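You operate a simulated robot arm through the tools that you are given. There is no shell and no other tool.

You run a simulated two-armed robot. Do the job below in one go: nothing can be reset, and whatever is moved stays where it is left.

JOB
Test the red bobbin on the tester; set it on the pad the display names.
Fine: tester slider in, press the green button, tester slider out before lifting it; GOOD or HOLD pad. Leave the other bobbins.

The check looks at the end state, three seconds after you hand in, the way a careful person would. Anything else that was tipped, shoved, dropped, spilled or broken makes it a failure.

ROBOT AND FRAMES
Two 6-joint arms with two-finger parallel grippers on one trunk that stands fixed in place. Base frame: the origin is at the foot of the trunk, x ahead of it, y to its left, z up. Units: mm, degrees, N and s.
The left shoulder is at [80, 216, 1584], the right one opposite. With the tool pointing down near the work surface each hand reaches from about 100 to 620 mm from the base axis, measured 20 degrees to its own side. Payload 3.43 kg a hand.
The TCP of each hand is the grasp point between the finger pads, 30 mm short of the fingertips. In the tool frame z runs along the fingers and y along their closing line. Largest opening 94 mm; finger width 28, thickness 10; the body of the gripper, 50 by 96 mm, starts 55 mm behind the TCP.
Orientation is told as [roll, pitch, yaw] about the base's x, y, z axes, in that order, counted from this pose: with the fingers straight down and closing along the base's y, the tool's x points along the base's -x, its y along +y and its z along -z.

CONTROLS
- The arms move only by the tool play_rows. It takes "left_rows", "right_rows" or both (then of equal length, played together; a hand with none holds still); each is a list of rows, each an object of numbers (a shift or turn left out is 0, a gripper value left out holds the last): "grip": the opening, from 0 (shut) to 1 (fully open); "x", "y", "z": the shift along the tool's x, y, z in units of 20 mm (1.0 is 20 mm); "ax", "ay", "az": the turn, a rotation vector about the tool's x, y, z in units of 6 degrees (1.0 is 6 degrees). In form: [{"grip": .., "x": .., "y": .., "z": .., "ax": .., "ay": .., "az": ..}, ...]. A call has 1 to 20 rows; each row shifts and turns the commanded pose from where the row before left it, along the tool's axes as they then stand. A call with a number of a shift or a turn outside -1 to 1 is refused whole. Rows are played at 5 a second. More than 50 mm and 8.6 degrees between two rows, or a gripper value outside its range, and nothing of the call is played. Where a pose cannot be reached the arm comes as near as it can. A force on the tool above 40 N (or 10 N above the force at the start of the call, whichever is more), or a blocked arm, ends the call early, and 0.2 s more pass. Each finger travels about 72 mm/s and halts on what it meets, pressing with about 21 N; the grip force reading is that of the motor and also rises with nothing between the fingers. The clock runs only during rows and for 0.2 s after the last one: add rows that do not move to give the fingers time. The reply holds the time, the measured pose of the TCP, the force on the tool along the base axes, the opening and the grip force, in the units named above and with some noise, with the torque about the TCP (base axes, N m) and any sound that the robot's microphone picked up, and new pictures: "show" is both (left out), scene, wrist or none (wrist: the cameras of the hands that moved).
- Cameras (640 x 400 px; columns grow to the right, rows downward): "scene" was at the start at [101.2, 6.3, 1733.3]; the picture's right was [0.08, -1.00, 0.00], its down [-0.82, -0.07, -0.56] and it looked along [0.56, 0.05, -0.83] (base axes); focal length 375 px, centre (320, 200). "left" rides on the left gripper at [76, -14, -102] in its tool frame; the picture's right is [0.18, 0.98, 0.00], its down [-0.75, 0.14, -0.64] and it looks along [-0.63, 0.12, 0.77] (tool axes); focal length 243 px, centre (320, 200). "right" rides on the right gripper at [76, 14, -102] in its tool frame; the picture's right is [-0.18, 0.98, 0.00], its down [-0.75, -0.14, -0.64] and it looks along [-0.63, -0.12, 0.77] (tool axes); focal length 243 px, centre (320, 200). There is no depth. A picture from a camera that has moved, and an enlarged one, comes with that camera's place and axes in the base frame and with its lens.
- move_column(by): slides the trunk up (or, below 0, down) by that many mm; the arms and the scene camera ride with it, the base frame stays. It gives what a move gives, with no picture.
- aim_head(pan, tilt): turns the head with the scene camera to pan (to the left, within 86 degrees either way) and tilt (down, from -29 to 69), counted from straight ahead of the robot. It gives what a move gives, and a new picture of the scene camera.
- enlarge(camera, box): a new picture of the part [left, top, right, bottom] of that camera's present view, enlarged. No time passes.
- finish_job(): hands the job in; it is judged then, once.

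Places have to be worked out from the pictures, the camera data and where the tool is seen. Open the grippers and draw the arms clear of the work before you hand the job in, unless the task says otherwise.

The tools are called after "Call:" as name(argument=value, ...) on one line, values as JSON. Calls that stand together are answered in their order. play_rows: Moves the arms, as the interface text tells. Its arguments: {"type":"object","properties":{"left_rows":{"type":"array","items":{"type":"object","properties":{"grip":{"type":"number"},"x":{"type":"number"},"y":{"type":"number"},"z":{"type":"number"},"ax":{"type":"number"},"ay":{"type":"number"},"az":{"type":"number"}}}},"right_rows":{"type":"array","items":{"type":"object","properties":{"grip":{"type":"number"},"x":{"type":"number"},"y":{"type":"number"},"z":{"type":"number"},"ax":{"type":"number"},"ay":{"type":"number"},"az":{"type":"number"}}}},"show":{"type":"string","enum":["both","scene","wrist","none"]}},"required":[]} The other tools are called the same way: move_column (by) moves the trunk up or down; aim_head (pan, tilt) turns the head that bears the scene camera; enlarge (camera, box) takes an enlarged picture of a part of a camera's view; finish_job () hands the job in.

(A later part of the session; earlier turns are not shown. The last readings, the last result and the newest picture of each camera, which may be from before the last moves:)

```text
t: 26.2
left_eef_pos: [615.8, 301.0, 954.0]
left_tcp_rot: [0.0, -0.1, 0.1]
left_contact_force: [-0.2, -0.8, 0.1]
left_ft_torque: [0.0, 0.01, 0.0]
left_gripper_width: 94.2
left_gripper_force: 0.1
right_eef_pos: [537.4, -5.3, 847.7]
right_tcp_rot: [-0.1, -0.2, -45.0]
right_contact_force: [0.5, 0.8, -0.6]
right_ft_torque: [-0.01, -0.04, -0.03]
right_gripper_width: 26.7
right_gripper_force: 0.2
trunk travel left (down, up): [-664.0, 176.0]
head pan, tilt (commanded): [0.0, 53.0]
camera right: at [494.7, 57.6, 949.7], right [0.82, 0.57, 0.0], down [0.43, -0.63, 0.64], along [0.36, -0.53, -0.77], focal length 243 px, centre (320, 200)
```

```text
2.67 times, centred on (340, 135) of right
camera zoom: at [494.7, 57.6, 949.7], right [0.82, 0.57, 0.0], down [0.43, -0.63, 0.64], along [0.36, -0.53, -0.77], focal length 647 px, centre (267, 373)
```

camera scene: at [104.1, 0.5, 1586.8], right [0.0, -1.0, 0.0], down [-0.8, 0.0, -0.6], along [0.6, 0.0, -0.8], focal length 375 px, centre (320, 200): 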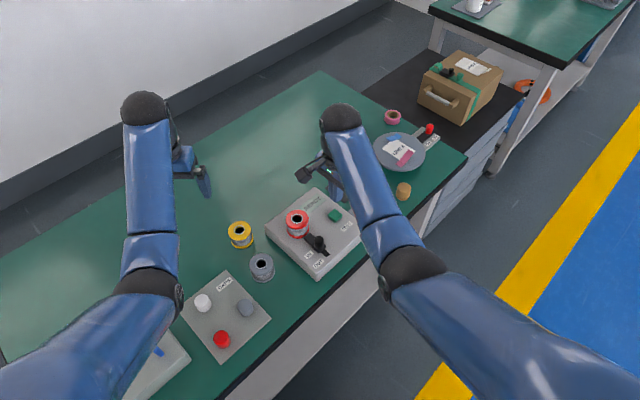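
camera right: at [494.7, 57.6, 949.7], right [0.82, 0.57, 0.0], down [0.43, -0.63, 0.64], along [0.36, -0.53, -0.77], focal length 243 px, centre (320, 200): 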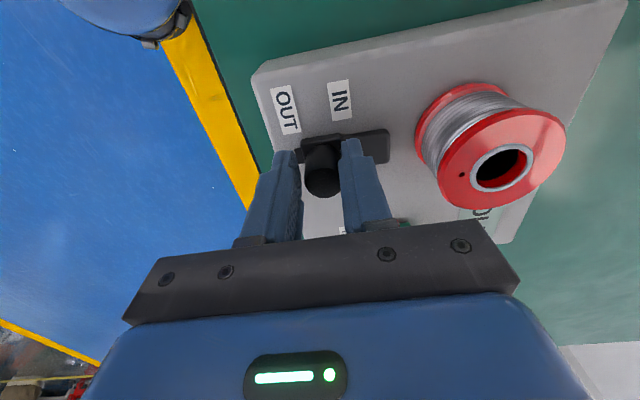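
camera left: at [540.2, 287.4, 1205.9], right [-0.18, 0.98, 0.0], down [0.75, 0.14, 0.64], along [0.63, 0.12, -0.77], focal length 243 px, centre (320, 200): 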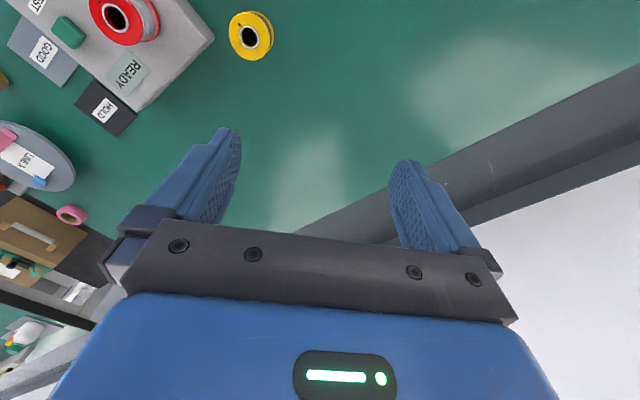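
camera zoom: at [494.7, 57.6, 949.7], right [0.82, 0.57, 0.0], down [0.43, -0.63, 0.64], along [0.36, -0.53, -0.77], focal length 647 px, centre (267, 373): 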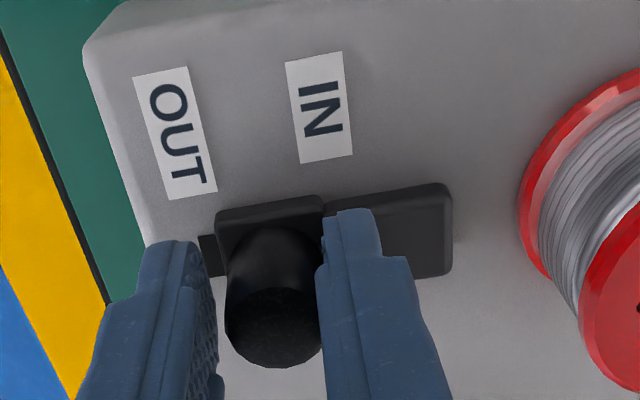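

The slider is following OUT with almost no force. I'll carry on toward the OUT stop.

Call:
play_rows(right_rows=[{"y": -0.2}, {"y": -0.2}, {"y": -0.15}, {"y": -0.1}, {}], show="wrist")

Call:
enlarge(camera="right", box=[220, 60, 460, 210])

```text
t: 27.4
left_eef_pos: [615.5, 300.8, 953.2]
left_tcp_rot: [0.0, 0.0, 0.1]
left_contact_force: [0.4, -0.4, 0.9]
left_ft_torque: [-0.01, 0.0, -0.01]
left_gripper_width: 93.9
left_gripper_force: 0.0
right_eef_pos: [530.0, -14.9, 846.8]
right_tcp_rot: [0.0, -0.2, -45.0]
right_contact_force: [0.7, 1.6, 0.9]
right_ft_torque: [0.0, -0.01, -0.03]
right_gripper_width: 27.4
right_gripper_force: 0.7
trunk travel left (down, up): [-664.0, 176.0]
head pan, tilt (commanded): [0.0, 53.0]
camera right: at [485.9, 47.9, 949.5], right [0.82, 0.57, 0.0], down [0.43, -0.63, 0.64], along [0.36, -0.53, -0.77], focal length 243 px, centre (320, 200)
```

right: 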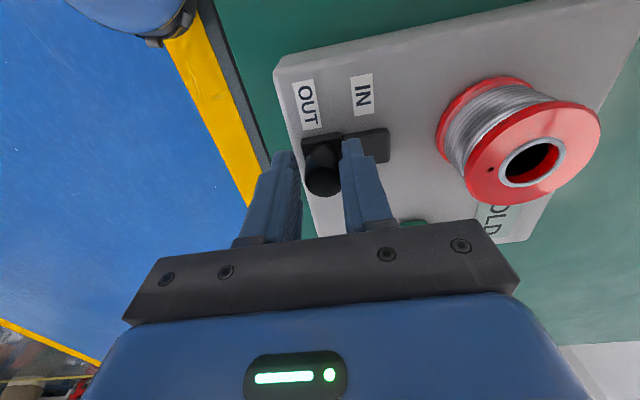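

```text
2.67 times, centred on (340, 135) of right
camera zoom: at [485.9, 47.9, 949.5], right [0.82, 0.57, 0.0], down [0.43, -0.63, 0.64], along [0.36, -0.53, -0.77], focal length 647 px, centre (267, 373)
```

zoom: 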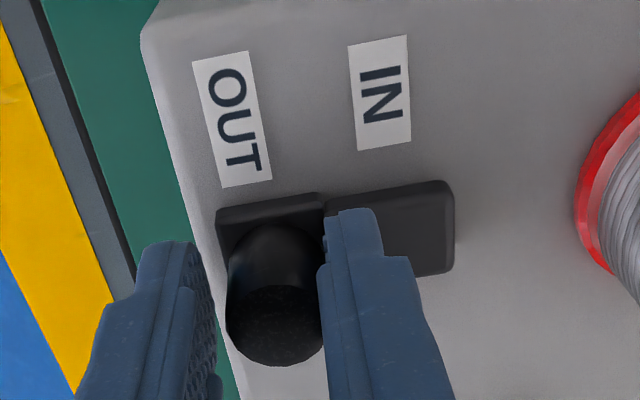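

The slot is covered again and the block is in line with OUT. I'll make one more small pull to confirm the stop.

Call:
play_rows(right_rows=[{"y": -0.1}, {"y": -0.05}, {}], show="none")

Call:
enlarge(camera="right", box=[220, 60, 460, 210])

```text
t: 28.2
left_eef_pos: [616.4, 301.2, 953.2]
left_tcp_rot: [0.1, 0.0, 0.0]
left_contact_force: [0.1, 0.3, -0.4]
left_ft_torque: [0.0, -0.03, 0.01]
left_gripper_width: 94.2
left_gripper_force: 0.0
right_eef_pos: [529.0, -17.2, 847.3]
right_tcp_rot: [0.0, -0.1, -45.1]
right_contact_force: [6.4, 5.8, 2.2]
right_ft_torque: [0.09, -0.1, 0.03]
right_gripper_width: 31.3
right_gripper_force: 4.5
trunk travel left (down, up): [-664.0, 176.0]
head pan, tilt (commanded): [0.0, 53.0]
```

```text
2.67 times, centred on (340, 135) of right
camera zoom: at [484.4, 46.4, 949.4], right [0.82, 0.57, 0.0], down [0.43, -0.63, 0.64], along [0.36, -0.53, -0.77], focal length 647 px, centre (267, 373)
```

zoom: 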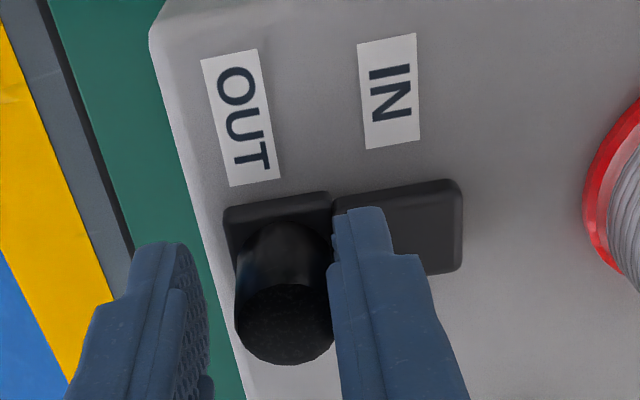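

The fingers were spread against the stop at OUT, just as at the IN end, so the slider is fully OUT. I'll relieve, open, lift clear, and also move the left hand up and forward out of the way.

Call:
play_rows(right_rows=[{"y": 0.15}, {"grip": 0.45}, {}, {"z": -0.5}, {"z": -1}, {"z": -1}, {"z": -0.4}, {}], left_rows=[{}, {}, {}, {"x": -1, "z": -1}, {"x": -1, "z": -1}, {"x": -1, "z": -1}, {"x": -1, "z": -1}, {}], show="both")

Call:
enlarge(camera="right", box=[220, 20, 460, 170])

```text
t: 30.0
left_eef_pos: [697.1, 299.7, 1034.4]
left_tcp_rot: [0.0, 0.0, -0.1]
left_contact_force: [-0.5, 0.5, -0.5]
left_ft_torque: [0.0, -0.02, -0.02]
left_gripper_width: 93.8
left_gripper_force: 0.0
right_eef_pos: [528.7, -17.0, 906.5]
right_tcp_rot: [0.0, -0.1, -45.1]
right_contact_force: [-0.1, 1.0, -0.6]
right_ft_torque: [0.01, 0.02, 0.02]
right_gripper_width: 42.0
right_gripper_force: 0.1
trunk travel left (down, up): [-664.0, 176.0]
head pan, tilt (commanded): [0.0, 53.0]
camera scene: at [104.3, 0.5, 1586.8], right [0.0, -1.0, 0.0], down [-0.8, 0.0, -0.6], along [0.6, 0.0, -0.8], focal length 375 px, centre (320, 200)
camera right: at [484.9, 47.7, 1008.1], right [0.82, 0.57, 0.0], down [0.43, -0.63, 0.64], along [0.36, -0.53, -0.77], focal length 243 px, centre (320, 200)
camera left: at [621.2, 286.4, 1137.4], right [-0.18, 0.98, 0.0], down [0.75, 0.14, 0.64], along [0.63, 0.12, -0.77], focal length 243 px, centre (320, 200)
```

scene: 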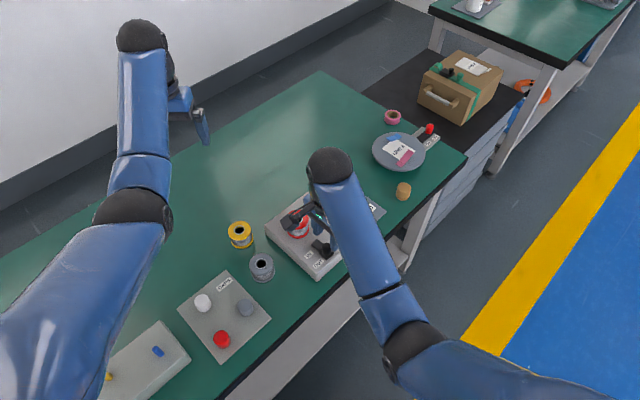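
right: 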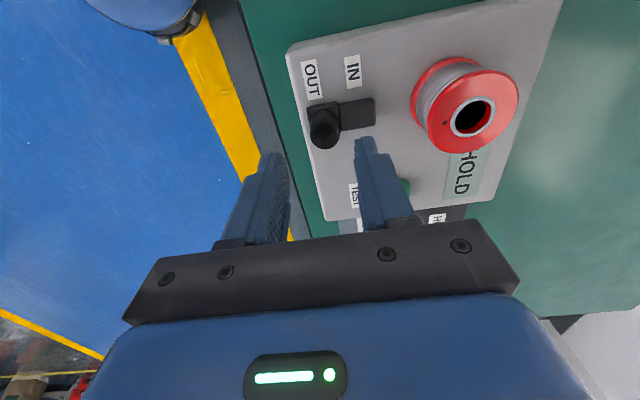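
left: 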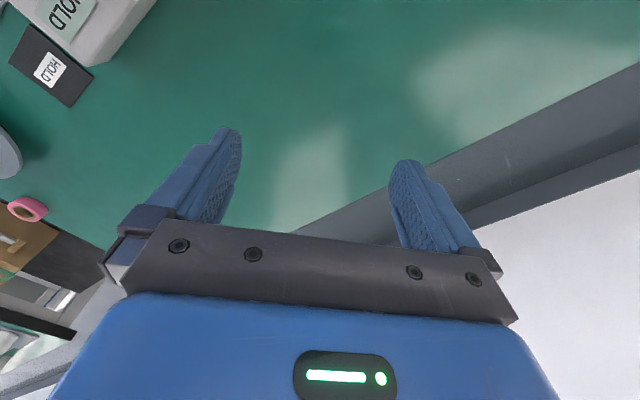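

```text
2.67 times, centred on (340, 95) of right
camera zoom: at [484.9, 47.7, 1008.1], right [0.82, 0.57, 0.0], down [0.43, -0.63, 0.64], along [0.36, -0.53, -0.77], focal length 647 px, centre (267, 480)
```

zoom: 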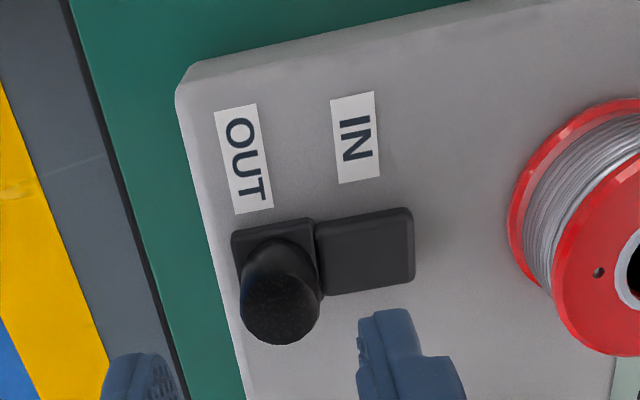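

The slider is at OUT and the display still says HOLD. Now I'll move above the bobbin near (602, 53.5), raise slightly, turn back to yaw 0 and open to about 80 mm.

Call:
play_rows(right_rows=[{"y": 0.845, "z": -0.1}, {"y": 0.845, "z": -0.1}, {"y": 0.845, "z": -0.1}, {"y": 0.845, "z": -0.1}, {"y": 0.845, "z": -0.1}, {"y": 0.845, "z": -0.1}, {"az": -1, "grip": 0.85}, {"az": -1}, {"az": -1}, {"az": -1}, {"az": -1}, {"az": -1}, {"az": -1}, {"az": -0.5}, {}], show="both")

Call:
enlarge(camera="right", box=[200, 40, 440, 190])

Call:
enlarge(camera="scene", box=[240, 150, 400, 250])

```text
t: 33.2
left_eef_pos: [696.5, 300.0, 1034.4]
left_tcp_rot: [0.0, 0.0, 0.1]
left_contact_force: [-0.1, 0.2, 0.3]
left_ft_torque: [-0.02, 0.01, 0.0]
left_gripper_width: 94.0
left_gripper_force: 0.0
right_eef_pos: [602.7, 56.0, 917.1]
right_tcp_rot: [-0.1, -0.1, 0.1]
right_contact_force: [0.3, 0.5, -0.1]
right_ft_torque: [-0.05, 0.01, 0.0]
right_gripper_width: 79.9
right_gripper_force: 0.1
trunk travel left (down, up): [-664.0, 176.0]
head pan, tilt (commanded): [0.0, 53.0]
camera scene: at [104.5, 0.5, 1586.8], right [0.0, -1.0, 0.0], down [-0.8, 0.0, -0.6], along [0.6, 0.0, -0.8], focal length 375 px, centre (320, 200)
camera right: at [526.0, 69.4, 1019.6], right [0.18, 0.98, 0.0], down [0.75, -0.14, 0.64], along [0.63, -0.12, -0.77], focal length 243 px, centre (320, 200)
```

scene: 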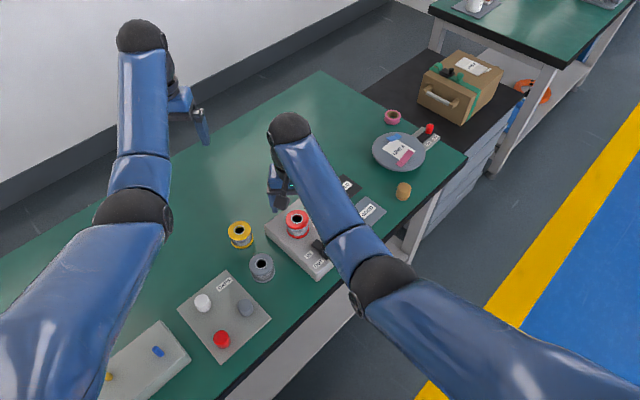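
right: 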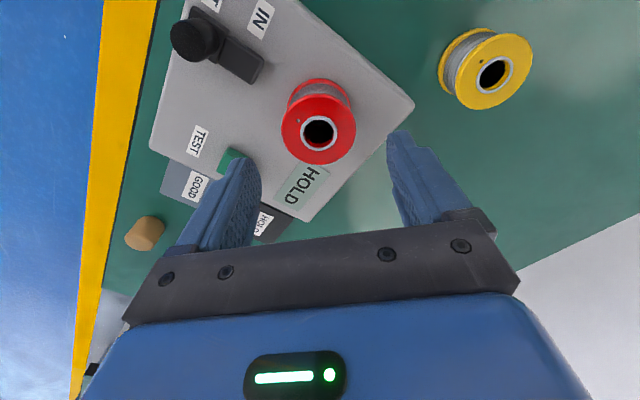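

```text
2.67 times, centred on (320, 115) of right
camera zoom: at [526.0, 69.4, 1019.6], right [0.18, 0.98, 0.0], down [0.75, -0.14, 0.64], along [0.63, -0.12, -0.77], focal length 647 px, centre (320, 427)
```

zoom: 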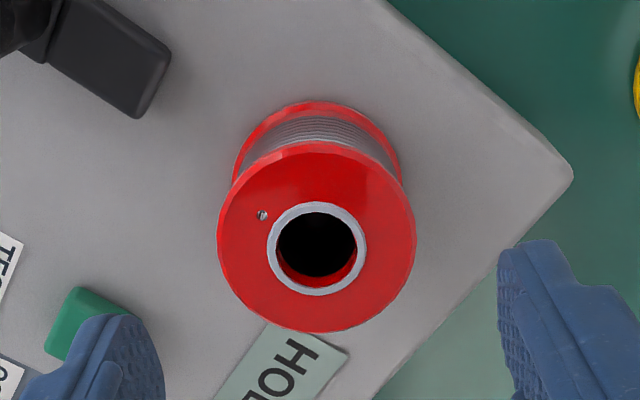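

```text
4.00 times, centred on (320, 200) of scene
camera zoom: at [104.5, 0.5, 1586.8], right [0.0, -1.0, 0.0], down [-0.8, 0.0, -0.6], along [0.6, 0.0, -0.8], focal length 1499 px, centre (320, 200)
```

zoom: 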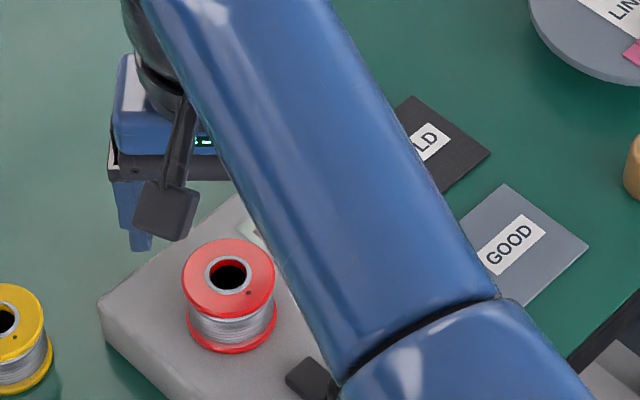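

The bobbin centre works out to about (601, 54.5), well within the open fingers. I'll make a tiny correction and descend to TCP z≈842 without closing.

Call:
play_rows(right_rows=[{"x": 0.07, "y": -0.07, "z": 0.8}, {"z": 0.9}, {"z": 0.9}, {"z": 0.7}, {"z": 0.45}, {}], show="wrist")

Call:
enlarge(camera="scene", box=[240, 170, 360, 245])

```text
t: 34.6
left_eef_pos: [696.1, 299.3, 1034.7]
left_tcp_rot: [0.0, 0.0, 0.0]
left_contact_force: [-1.0, -0.2, -0.2]
left_ft_torque: [-0.02, -0.02, -0.02]
left_gripper_width: 93.9
left_gripper_force: 0.1
right_eef_pos: [600.1, 54.2, 843.1]
right_tcp_rot: [0.0, 0.0, 0.0]
right_contact_force: [0.2, -0.1, -0.1]
right_ft_torque: [0.01, 0.0, -0.03]
right_gripper_width: 79.8
right_gripper_force: 0.0
trunk travel left (down, up): [-664.0, 176.0]
head pan, tilt (commanded): [0.0, 53.0]
camera right: at [524.5, 68.4, 945.3], right [0.18, 0.98, 0.0], down [0.75, -0.14, 0.64], along [0.63, -0.12, -0.77], focal length 243 px, centre (320, 200)
```

right: 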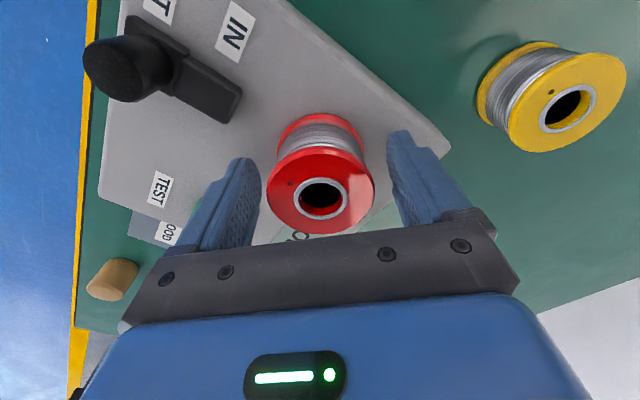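

```text
5.33 times, centred on (300, 208) of scene
camera zoom: at [104.4, 0.5, 1586.8], right [0.0, -1.0, 0.0], down [-0.8, 0.0, -0.6], along [0.6, 0.0, -0.8], focal length 1999 px, centre (427, 160)
```

zoom: 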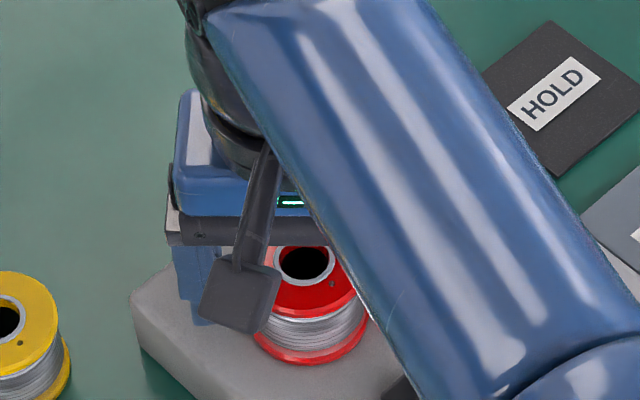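

The bobbin is centred between the fingers with no contact. I'll step down about 5 mm more, watching the force, then close gently.

Call:
play_rows(right_rows=[{"z": 0.1}, {"z": 0.1}, {"z": 0.07}, {}], show="none")

```text
t: 35.6
left_eef_pos: [696.6, 300.1, 1033.3]
left_tcp_rot: [0.0, 0.0, 0.0]
left_contact_force: [0.0, -0.4, -0.3]
left_ft_torque: [0.02, 0.02, 0.01]
left_gripper_width: 94.1
left_gripper_force: 0.1
right_eef_pos: [600.2, 54.6, 837.7]
right_tcp_rot: [0.1, -0.1, 0.0]
right_contact_force: [-0.4, 0.2, -0.1]
right_ft_torque: [-0.02, -0.02, 0.03]
right_gripper_width: 79.8
right_gripper_force: 0.1
trunk travel left (down, up): [-664.0, 176.0]
head pan, tilt (commanded): [0.0, 53.0]
```

There is no contact with the tester top at TCP z≈838. Now I'll close on the bobbin's flanges.

Call:
play_rows(right_rows=[{"grip": 0.7}, {"grip": 0.62}, {"grip": 0.55}, {"grip": 0.45}, {"grip": 0.3}, {}, {}], show="wrist")

Call:
enlarge(camera="right", box=[200, 80, 440, 230])

```text
t: 37.2
left_eef_pos: [697.0, 299.6, 1034.3]
left_tcp_rot: [0.0, 0.0, -0.1]
left_contact_force: [-0.6, -0.1, -0.1]
left_ft_torque: [0.01, -0.02, 0.0]
left_gripper_width: 94.2
left_gripper_force: 0.1
right_eef_pos: [601.1, 53.8, 838.1]
right_tcp_rot: [0.1, -0.1, 0.0]
right_contact_force: [2.9, -0.4, 0.6]
right_ft_torque: [-0.03, -0.04, 0.02]
right_gripper_width: 55.7
right_gripper_force: 21.5
trunk travel left (down, up): [-664.0, 176.0]
head pan, tilt (commanded): [0.0, 53.0]
camera right: at [524.5, 68.0, 939.4], right [0.18, 0.98, 0.0], down [0.75, -0.14, 0.64], along [0.63, -0.12, -0.77], focal length 243 px, centre (320, 200)
```

right: 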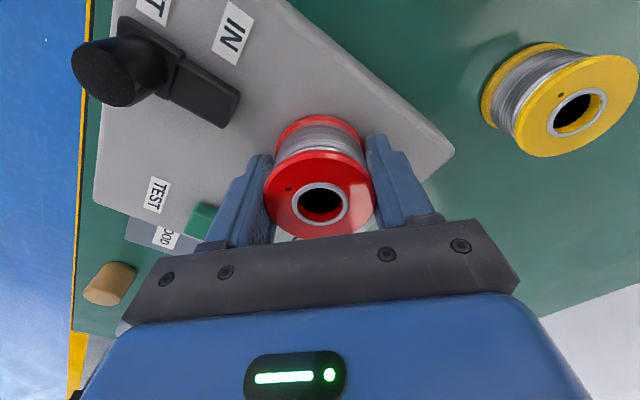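

```text
2.67 times, centred on (320, 155) of right
camera zoom: at [524.5, 68.0, 939.4], right [0.18, 0.98, 0.0], down [0.75, -0.14, 0.64], along [0.63, -0.12, -0.77], focal length 647 px, centre (320, 320)
```

zoom: 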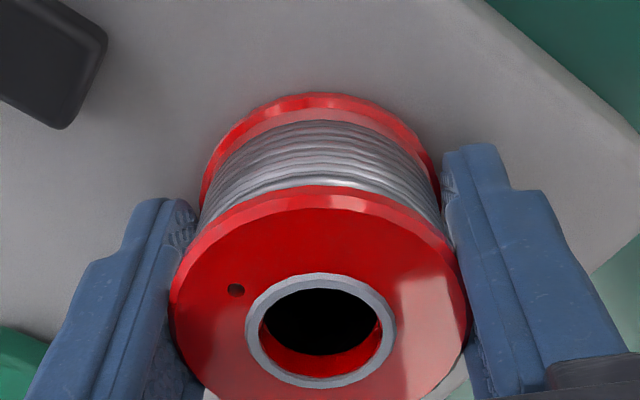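

I have it gripped at 55.7 mm with about 21 N. I'll lift slowly at first and check that it comes free.

Call:
play_rows(right_rows=[{"z": -0.15}, {"z": -0.15}, {"z": -0.2}, {"z": -0.25}, {"z": -0.25}, {}], show="wrist")

Call:
enlarge(camera="scene", box=[240, 160, 360, 235])

```text
t: 38.6
left_eef_pos: [697.5, 300.5, 1034.3]
left_tcp_rot: [0.0, 0.0, 0.0]
left_contact_force: [0.0, -0.6, -0.8]
left_ft_torque: [0.02, 0.04, 0.03]
left_gripper_width: 94.0
left_gripper_force: 0.0
right_eef_pos: [601.4, 54.1, 856.6]
right_tcp_rot: [0.0, -0.1, 0.0]
right_contact_force: [0.4, 0.0, -1.4]
right_ft_torque: [0.0, 0.0, 0.04]
right_gripper_width: 55.6
right_gripper_force: 21.4
trunk travel left (down, up): [-664.0, 176.0]
head pan, tilt (commanded): [0.0, 53.0]
camera right: at [524.2, 68.2, 959.2], right [0.18, 0.98, 0.0], down [0.75, -0.14, 0.64], along [0.63, -0.12, -0.77], focal length 243 px, centre (320, 200)
```

right: 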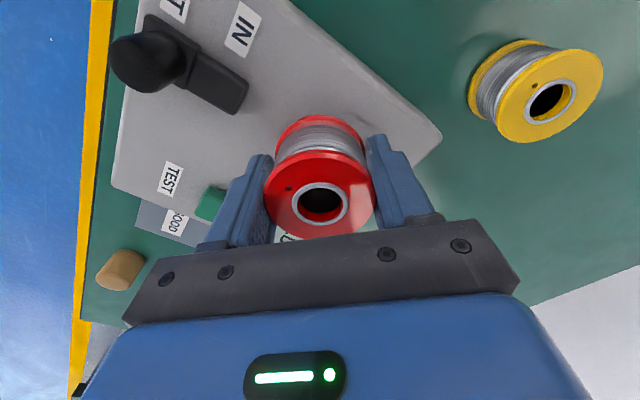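

```text
5.33 times, centred on (300, 198) of scene
camera zoom: at [104.8, 0.5, 1586.7], right [0.0, -1.0, 0.0], down [-0.8, 0.0, -0.6], along [0.6, 0.0, -0.8], focal length 1999 px, centre (427, 213)
```

zoom: 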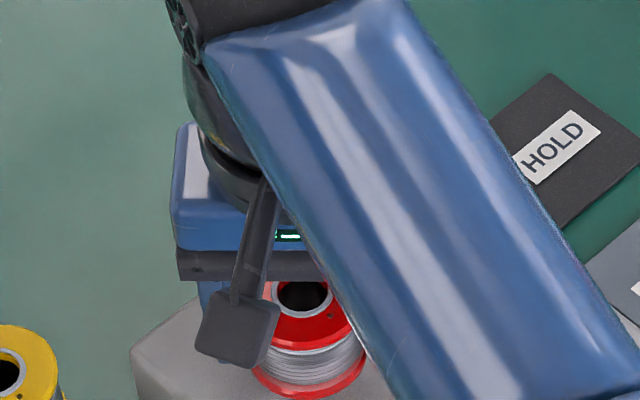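

The bobbin is free of the tester and held. I'll lift to about z 920 and carry it over toward the HOLD pad near (762, -65).

Call:
play_rows(right_rows=[{"z": -0.8}, {"z": -0.8}, {"z": -0.8}, {"z": -0.8}, {"x": -0.7, "y": -0.52}, {"x": -0.85, "y": -0.63}, {"x": -0.85, "y": -0.63}, {"x": -0.85, "y": -0.63}, {"x": -0.85, "y": -0.63}, {"x": -0.85, "y": -0.63}, {"x": -0.85, "y": -0.63}, {"x": -0.85, "y": -0.63}, {"x": -0.85, "y": -0.63}, {"x": -0.55, "y": -0.39}, {}], show="both")

Call:
enlarge(camera="right", box=[200, 80, 440, 230])

Call:
enlarge(camera="scene", box=[260, 130, 420, 230])

```text
t: 41.8
left_eef_pos: [696.8, 300.4, 1034.5]
left_tcp_rot: [0.0, 0.0, 0.0]
left_contact_force: [0.4, -0.4, 0.4]
left_ft_torque: [0.0, 0.03, 0.02]
left_gripper_width: 94.1
left_gripper_force: 0.0
right_eef_pos: [721.4, -71.1, 932.7]
right_tcp_rot: [0.0, -0.1, 0.0]
right_contact_force: [-1.0, -1.0, -1.4]
right_ft_torque: [0.0, 0.02, -0.02]
right_gripper_width: 55.9
right_gripper_force: 20.7
right hand out of reach, approached as far as the arm can: row 11, 12, 13, 14
trunk travel left (down, up): [-664.0, 176.0]
head pan, tilt (commanded): [0.0, 53.0]
camera scene: at [104.7, 0.7, 1586.8], right [0.0, -1.0, 0.0], down [-0.8, 0.0, -0.6], along [0.6, 0.0, -0.8], focal length 375 px, centre (320, 200)
camera right: at [643.9, -57.5, 1035.1], right [0.18, 0.98, 0.0], down [0.75, -0.14, 0.64], along [0.63, -0.12, -0.77], focal length 243 px, centre (320, 200)
```

scene: 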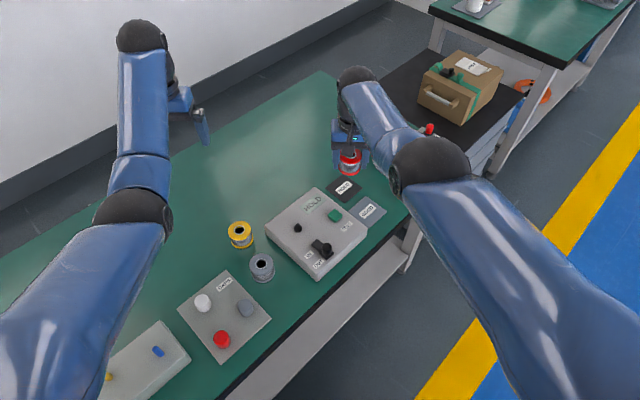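
right: 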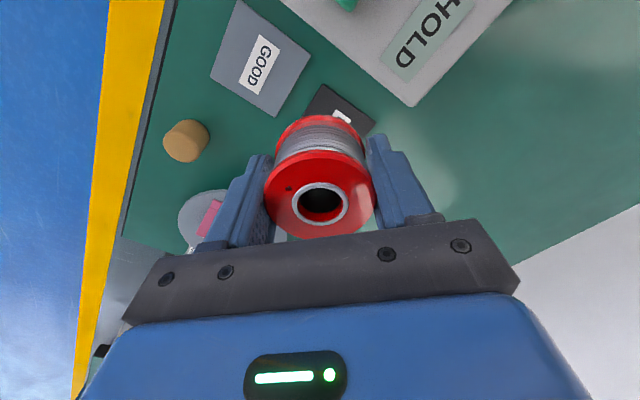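

```text
2.67 times, centred on (320, 155) of right
camera zoom: at [643.9, -57.5, 1035.1], right [0.18, 0.98, 0.0], down [0.75, -0.14, 0.64], along [0.63, -0.12, -0.77], focal length 647 px, centre (320, 320)
```

zoom: 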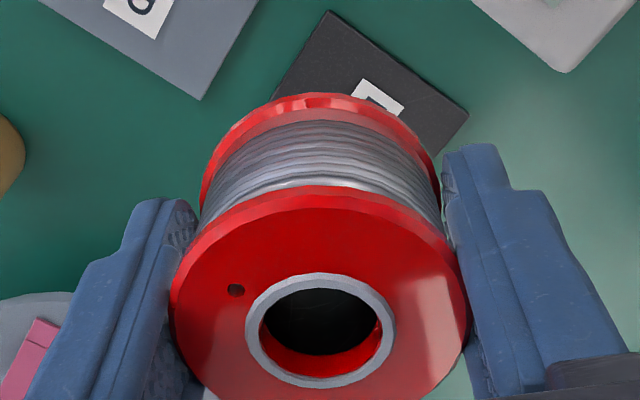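

```text
4.00 times, centred on (340, 180) of scene
camera zoom: at [104.7, 0.7, 1586.8], right [0.0, -1.0, 0.0], down [-0.8, 0.0, -0.6], along [0.6, 0.0, -0.8], focal length 1499 px, centre (240, 280)
```

zoom: 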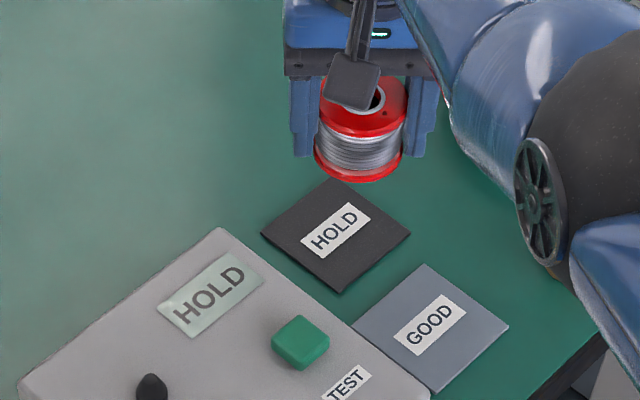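

The arm's forward limit at this height is about x≈721, so I need a higher hand relative to the shoulder and a lower trunk. I'll raise the held bobbin about 80 mm and see whether the arm can then get out to the HOLD pad's x,y.

Call:
play_rows(right_rows=[{"z": -1}, {"z": -1}, {"z": -1}, {"z": -1}, {"x": -0.5, "y": 0.08}, {"x": -0.5, "y": 0.08}, {"x": -0.5, "y": 0.08}, {"x": -0.5, "y": 0.06}, {}], left_rows=[{"x": -1, "z": -1}, {"x": -1, "z": -1}, {"x": -1, "z": -1}, {"x": -1, "z": -1}, {}, {}, {}, {}, {}], show="scene")

```text
t: 43.8
left_eef_pos: [758.9, 300.7, 1106.2]
left_tcp_rot: [0.0, 0.0, 0.0]
left_contact_force: [-1.2, -0.6, 1.1]
left_ft_torque: [0.02, -0.02, -0.02]
left_gripper_width: 94.0
left_gripper_force: 0.1
left hand out of reach, approached as far as the arm can: row 4
right_eef_pos: [739.5, -68.8, 1014.1]
right_tcp_rot: [0.0, -0.1, 0.0]
right_contact_force: [0.4, 0.3, -1.5]
right_ft_torque: [0.01, 0.01, -0.03]
right_gripper_width: 55.8
right_gripper_force: 20.8
right hand out of reach, approached as far as the arm can: row 7, 8
trunk travel left (down, up): [-664.0, 176.0]
head pan, tilt (commanded): [0.0, 53.0]
camera scene: at [105.1, 0.6, 1586.7], right [0.0, -1.0, 0.0], down [-0.8, 0.0, -0.6], along [0.6, 0.0, -0.8], focal length 375 px, centre (320, 200)
```

scene: 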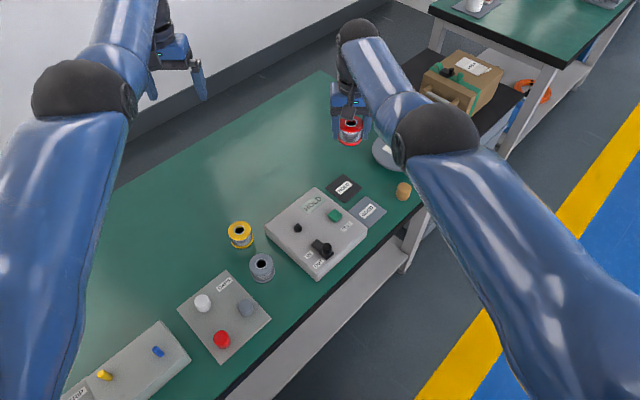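

The readings fit a wrist-reach sphere of about 685 mm around the shoulder, with the wrist about 309 mm above the TCP. Straight down, the pad centre is about 14 mm too far, so a small tool tilt of about 5° plus a lower trunk will cover it. First I'll lower the trunk 110 mm; the bobbin bottom will still be at about z 870.

Call:
move_column(by=-110)

```text
t: 45.2
left_eef_pos: [757.8, 300.7, 996.7]
left_tcp_rot: [0.1, -0.1, -0.1]
left_contact_force: [-1.1, 0.4, 0.5]
left_ft_torque: [0.0, 0.02, 0.03]
left_gripper_width: 94.0
left_gripper_force: 0.1
right_eef_pos: [739.1, -68.6, 904.6]
right_tcp_rot: [0.0, 0.0, 0.0]
right_contact_force: [-0.4, 1.0, -1.8]
right_ft_torque: [-0.01, 0.01, -0.01]
right_gripper_width: 55.7
right_gripper_force: 20.9
trunk travel left (down, up): [-554.0, 286.0]
head pan, tilt (commanded): [0.0, 53.0]
```

Both hands are clear. Now I'll raise the right hand about 70 mm relative to the trunk, tilt the fingers forward by 5°, and reach out to x≈761.

Call:
play_rows(right_rows=[{"z": -1}, {"z": -1}, {"z": -1}, {"z": -0.5}, {"ay": -0.42}, {"ay": -0.41}, {"x": -0.4}, {"x": -0.4}, {"x": -0.3}, {}], show="both")

Call:
enlarge(camera="scene", box=[260, 100, 460, 225])

```text
t: 47.4
left_eef_pos: [759.4, 299.6, 996.5]
left_tcp_rot: [0.0, 0.0, -0.1]
left_contact_force: [0.5, -0.7, -0.1]
left_ft_torque: [-0.02, 0.01, -0.01]
left_gripper_width: 94.0
left_gripper_force: 0.1
right_eef_pos: [759.9, -68.6, 975.8]
right_tcp_rot: [0.0, -4.9, 0.0]
right_contact_force: [-0.3, 0.0, -0.9]
right_ft_torque: [-0.01, 0.0, 0.03]
right_gripper_width: 55.9
right_gripper_force: 21.0
trunk travel left (down, up): [-554.0, 286.0]
head pan, tilt (commanded): [0.0, 53.0]
camera scene: at [104.8, 0.4, 1476.7], right [0.0, -1.0, 0.0], down [-0.8, 0.0, -0.6], along [0.6, 0.0, -0.8], focal length 375 px, centre (320, 200)
camera right: at [675.8, -54.5, 1070.6], right [0.18, 0.98, 0.02], down [0.69, -0.14, 0.71], along [0.7, -0.12, -0.71], focal length 243 px, centre (320, 200)
```

scene: 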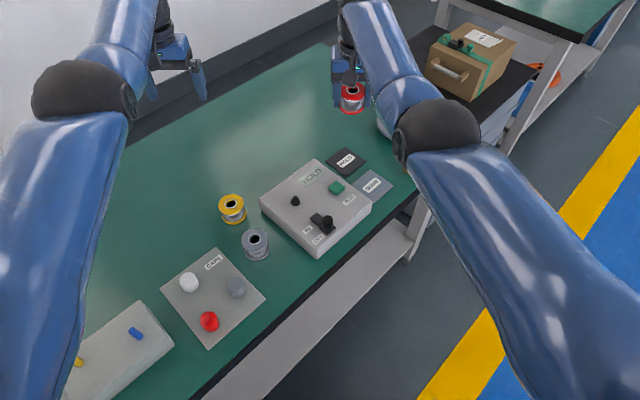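
right: 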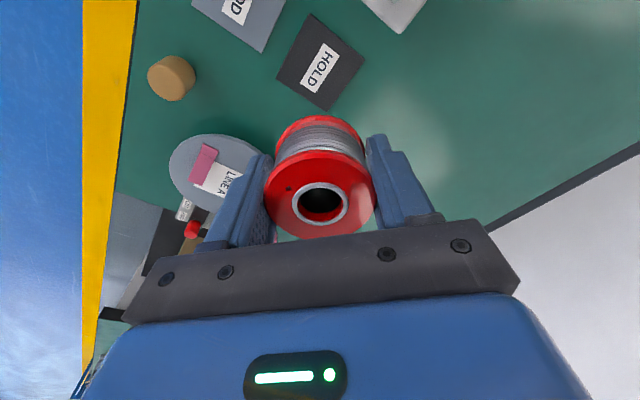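

```text
3.20 times, centred on (360, 162) of scene
camera zoom: at [104.8, 0.4, 1476.7], right [0.0, -1.0, 0.0], down [-0.8, 0.0, -0.6], along [0.6, 0.0, -0.8], focal length 1200 px, centre (192, 320)
```

zoom: 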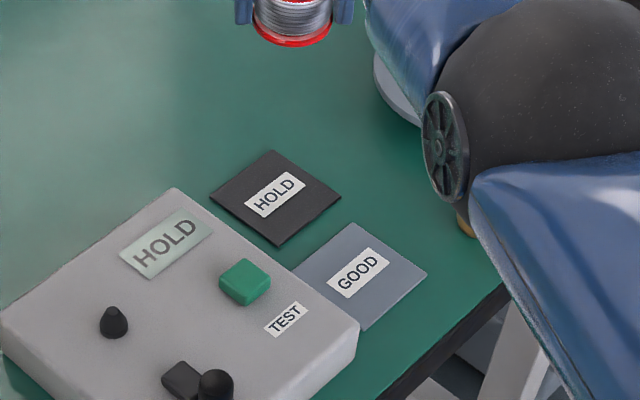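

HOLD pad centre works out to about (760, -66) from both cameras, and the held bobbin is over it at z≈976. I'll lower the trunk another 100 mm, which leaves the bobbin bottom about 70 mm above the pad and the left hand at about z 896.

Call:
move_column(by=-100)

Call:
aim_head(pan=-3, tilt=42)

Call:
enlarge(camera="scene", box=[240, 120, 440, 245])

Call:
enlarge(camera="right", box=[200, 0, 440, 150])

```text
t: 48.8
left_eef_pos: [758.9, 299.2, 896.5]
left_tcp_rot: [0.1, -0.2, 0.0]
left_contact_force: [0.8, 0.6, 0.0]
left_ft_torque: [-0.01, 0.02, 0.03]
left_gripper_width: 94.2
left_gripper_force: 0.0
right_eef_pos: [760.1, -67.9, 877.5]
right_tcp_rot: [0.0, -5.1, 0.1]
right_contact_force: [0.8, 0.7, -1.0]
right_ft_torque: [-0.02, 0.02, 0.01]
right_gripper_width: 55.9
right_gripper_force: 21.0
trunk travel left (down, up): [-454.0, 386.0]
head pan, tilt (commanded): [0.0, 53.0]
```

```text
t: 49.5
left_eef_pos: [759.1, 300.2, 897.4]
left_tcp_rot: [0.0, 0.0, 0.0]
left_contact_force: [0.2, -0.1, -0.2]
left_ft_torque: [0.0, -0.04, 0.01]
left_gripper_width: 94.1
left_gripper_force: 0.0
right_eef_pos: [761.0, -68.4, 876.3]
right_tcp_rot: [-0.1, -4.9, 0.0]
right_contact_force: [-0.8, -0.3, -1.1]
right_ft_torque: [-0.02, -0.01, 0.01]
right_gripper_width: 55.8
right_gripper_force: 21.4
trunk travel left (down, up): [-454.0, 386.0]
head pan, tilt (commanded): [-3.0, 42.0]
camera scene: at [114.0, -4.0, 1391.9], right [-0.05, -1.0, 0.0], down [-0.67, 0.03, -0.74], along [0.74, -0.04, -0.67], focal length 375 px, centre (320, 200)
```

scene: 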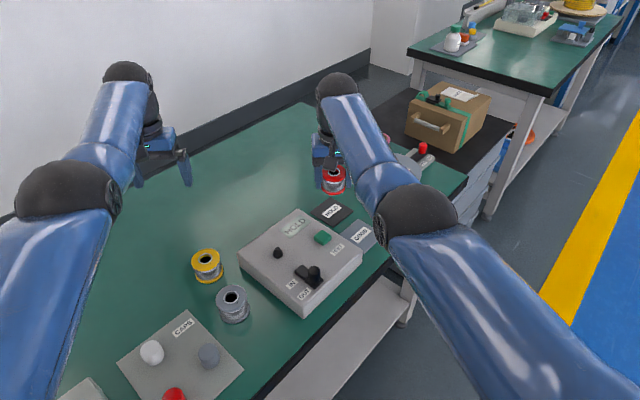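

```text
3.20 times, centred on (340, 182) of scene
camera zoom: at [114.0, -4.0, 1391.9], right [-0.05, -1.0, 0.0], down [-0.67, 0.03, -0.74], along [0.74, -0.04, -0.67], focal length 1200 px, centre (256, 256)
```

zoom: 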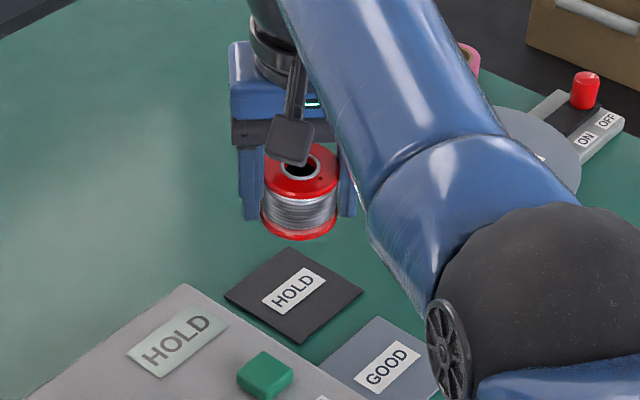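

```text
2.67 times, centred on (320, 75) of right
camera zoom: at [675.6, -54.4, 970.8], right [0.18, 0.98, 0.02], down [0.69, -0.14, 0.71], along [0.7, -0.12, -0.71], focal length 647 px, centre (320, 533)
```

zoom: 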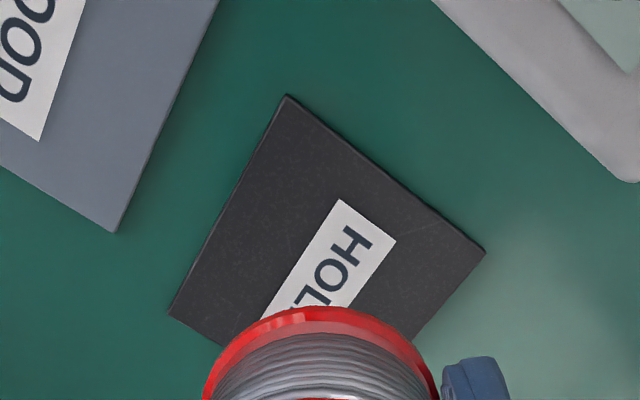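

From several views the HOLD pad centre is about (763, -67), so the tilted bobbin's base is already over it. I'll descend vertically about 64 mm, to just above the pad.

Call:
play_rows(right_rows=[{"z": 0.6, "x": 0.05, "y": 0.05}, {"z": 0.8, "x": 0.068}, {"z": 0.8, "x": 0.068}, {"z": 0.6, "x": 0.051}, {"z": 0.4, "x": 0.034}, {}], show="both")

Call:
enlarge(camera="scene", box=[270, 140, 400, 221])

Call:
enlarge(camera="right", box=[200, 40, 440, 190])

```text
t: 50.9
left_eef_pos: [758.4, 299.9, 897.0]
left_tcp_rot: [0.0, 0.0, 0.0]
left_contact_force: [-0.6, -0.7, -0.8]
left_ft_torque: [0.0, -0.02, 0.02]
left_gripper_width: 94.0
left_gripper_force: 0.1
right_eef_pos: [758.1, -66.1, 811.0]
right_tcp_rot: [0.0, -5.0, 0.0]
right_contact_force: [0.5, -0.4, -0.8]
right_ft_torque: [-0.02, -0.03, -0.01]
right_gripper_width: 55.8
right_gripper_force: 21.1
right hand out of reach, approached as far as the arm can: row 4
trunk travel left (down, up): [-454.0, 386.0]
head pan, tilt (commanded): [-3.0, 42.0]
camera scene: at [114.0, -4.0, 1391.9], right [-0.05, -1.0, 0.0], down [-0.67, 0.03, -0.74], along [0.74, -0.04, -0.67], focal length 375 px, centre (320, 200)
camera right: at [672.5, -53.3, 906.9], right [0.18, 0.98, 0.02], down [0.69, -0.14, 0.71], along [0.7, -0.12, -0.71], focal length 243 px, centre (320, 200)
```

scene: 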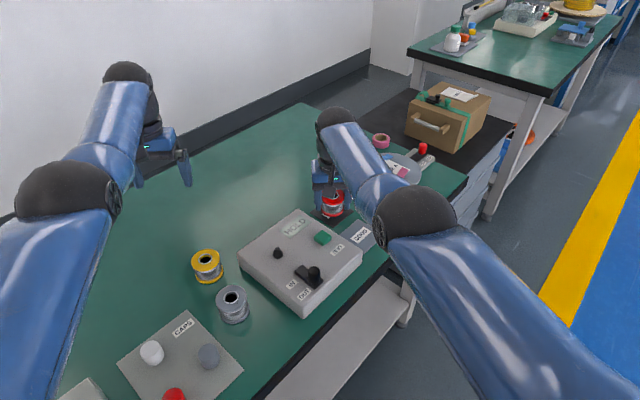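
right: 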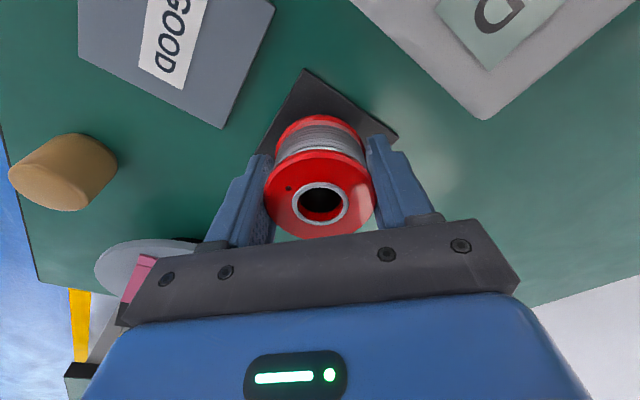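

```text
4.92 times, centred on (335, 180) of scene
camera zoom: at [114.0, -4.0, 1391.9], right [-0.05, -1.0, 0.0], down [-0.67, 0.03, -0.74], along [0.74, -0.04, -0.67], focal length 1845 px, centre (246, 296)
```

zoom: 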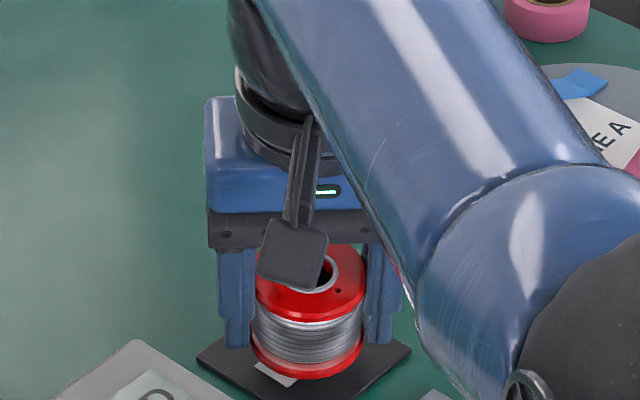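

```text
2.67 times, centred on (320, 115) of right
camera zoom: at [672.5, -53.3, 906.9], right [0.18, 0.98, 0.02], down [0.69, -0.14, 0.71], along [0.7, -0.12, -0.71], focal length 647 px, centre (320, 427)
```

zoom: 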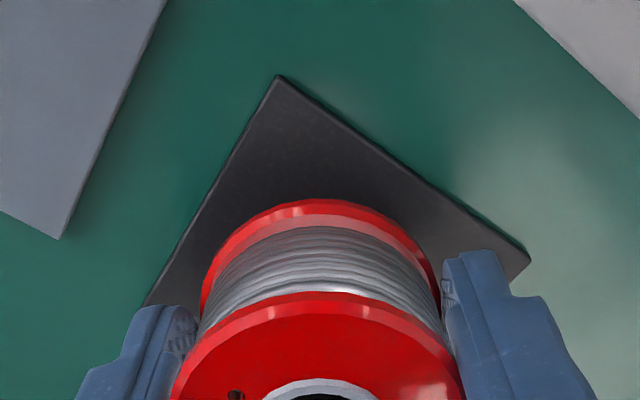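

The bobbin sits over the pad with only a few mm left, and the arm is right at its reach edge, so I'll do the last bit of descent with the trunk in small steps while watching the force.

Call:
move_column(by=-4)

```text
t: 51.4
left_eef_pos: [758.2, 299.7, 892.8]
left_tcp_rot: [0.0, 0.0, 0.0]
left_contact_force: [0.2, 0.0, 0.3]
left_ft_torque: [0.02, 0.02, 0.01]
left_gripper_width: 93.8
left_gripper_force: 0.0
right_eef_pos: [759.1, -66.9, 808.8]
right_tcp_rot: [0.0, -5.1, 0.0]
right_contact_force: [-0.1, 0.4, -0.7]
right_ft_torque: [0.0, -0.01, -0.02]
right_gripper_width: 55.9
right_gripper_force: 21.1
trunk travel left (down, up): [-450.0, 390.0]
head pan, tilt (commanded): [-3.0, 42.0]
```

No contact yet. I'll lower a few mm more.

Call:
move_column(by=-3)

Call:
enlarge(camera="scene", box=[290, 170, 390, 232])

```text
t: 51.9
left_eef_pos: [758.3, 299.4, 889.0]
left_tcp_rot: [0.0, 0.0, 0.0]
left_contact_force: [-0.3, 0.1, 0.6]
left_ft_torque: [0.0, -0.03, 0.01]
left_gripper_width: 94.3
left_gripper_force: 0.1
right_eef_pos: [757.1, -66.5, 805.2]
right_tcp_rot: [0.0, -5.2, 0.0]
right_contact_force: [0.1, -0.3, -0.5]
right_ft_torque: [-0.02, 0.02, 0.01]
right_gripper_width: 55.9
right_gripper_force: 21.1
trunk travel left (down, up): [-447.0, 393.0]
head pan, tilt (commanded): [-3.0, 42.0]
```

```text
6.40 times, centred on (340, 201) of scene
camera zoom: at [114.3, -4.0, 1384.9], right [-0.05, -1.0, 0.0], down [-0.67, 0.03, -0.74], along [0.74, -0.04, -0.67], focal length 2399 px, centre (192, 194)
```

zoom: 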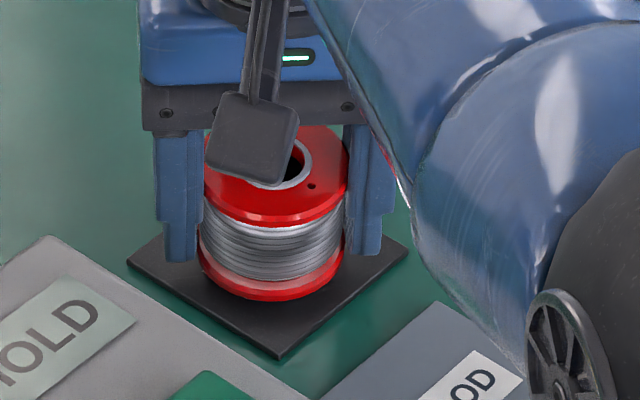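

The bobbin base is centred over the pad and nearly touching. I'll continue in 2 mm steps.

Call:
move_column(by=-2)

```text
t: 52.5
left_eef_pos: [759.5, 300.3, 888.4]
left_tcp_rot: [0.0, -0.1, 0.0]
left_contact_force: [-0.3, 0.1, -0.2]
left_ft_torque: [-0.04, 0.01, 0.03]
left_gripper_width: 94.1
left_gripper_force: 0.1
right_eef_pos: [758.1, -68.1, 804.4]
right_tcp_rot: [0.0, -5.0, 0.0]
right_contact_force: [-0.4, 0.0, -1.1]
right_ft_torque: [0.0, 0.02, 0.01]
right_gripper_width: 55.4
right_gripper_force: 21.2
trunk travel left (down, up): [-445.0, 395.0]
head pan, tilt (commanded): [-3.0, 42.0]
```

Call:
move_column(by=-2)

```text
t: 53.0
left_eef_pos: [759.9, 300.8, 886.5]
left_tcp_rot: [0.0, 0.0, 0.0]
left_contact_force: [0.0, 0.3, 0.8]
left_ft_torque: [-0.01, 0.02, 0.0]
left_gripper_width: 94.1
left_gripper_force: 0.1
right_eef_pos: [757.8, -66.5, 801.1]
right_tcp_rot: [0.0, -5.1, 0.0]
right_contact_force: [0.0, 0.5, -1.8]
right_ft_torque: [-0.02, 0.06, 0.02]
right_gripper_width: 55.8
right_gripper_force: 21.4
trunk travel left (down, up): [-443.0, 397.0]
head pan, tilt (commanded): [-3.0, 42.0]
```

The reading still shows the full hanging weight, so there's no contact at TCP z≈801. I'll take another 2 mm.

Call:
move_column(by=-2)

```text
t: 53.5
left_eef_pos: [759.1, 299.3, 883.3]
left_tcp_rot: [0.0, -0.1, 0.0]
left_contact_force: [-0.4, 0.9, 0.2]
left_ft_torque: [0.01, 0.01, -0.01]
left_gripper_width: 94.2
left_gripper_force: 0.1
right_eef_pos: [757.2, -67.1, 798.6]
right_tcp_rot: [0.0, -5.0, 0.0]
right_contact_force: [-0.9, 0.8, -0.7]
right_ft_torque: [-0.02, 0.01, 0.06]
right_gripper_width: 55.6
right_gripper_force: 21.3
trunk travel left (down, up): [-441.0, 399.0]
head pan, tilt (commanded): [-3.0, 42.0]
```

The force is ambiguous at -0.7 N. I'll look at the bobbin's lower edge before going further.

Call:
enlarge(camera="scene", box=[300, 180, 370, 224])

Call:
enlarge(camera="right", box=[220, 60, 420, 185])

```text
9.09 times, centred on (335, 202) of scene
camera zoom: at [114.1, -4.0, 1378.9], right [-0.05, -1.0, 0.0], down [-0.67, 0.03, -0.74], along [0.74, -0.04, -0.67], focal length 3408 px, centre (184, 182)
```

zoom: 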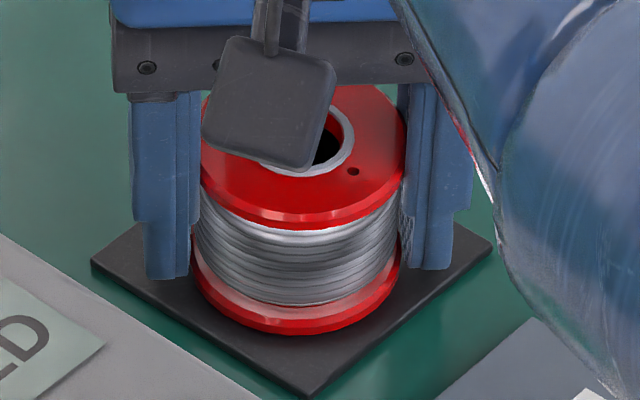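

```text
3.20 times, centred on (320, 122) of right
camera zoom: at [672.7, -53.3, 894.1], right [0.18, 0.98, 0.02], down [0.69, -0.14, 0.71], along [0.7, -0.12, -0.71], focal length 776 px, centre (320, 448)
```

zoom: 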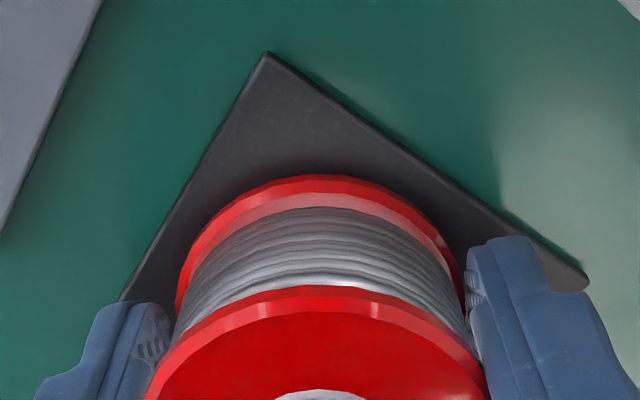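

It is close to the pad and well inside it. I'll take another 2 mm.

Call:
move_column(by=-2)

```text
t: 54.0
left_eef_pos: [757.4, 300.2, 882.8]
left_tcp_rot: [0.0, -0.1, 0.0]
left_contact_force: [0.9, 0.9, -0.3]
left_ft_torque: [0.0, -0.01, 0.02]
left_gripper_width: 93.9
left_gripper_force: 0.0
right_eef_pos: [758.4, -66.8, 798.7]
right_tcp_rot: [0.0, -5.1, 0.0]
right_contact_force: [0.8, -0.7, 5.1]
right_ft_torque: [-0.03, 0.19, 0.03]
right_gripper_width: 55.9
right_gripper_force: 20.8
trunk travel left (down, up): [-439.0, 401.0]
head pan, tilt (commanded): [-3.0, 42.0]
```

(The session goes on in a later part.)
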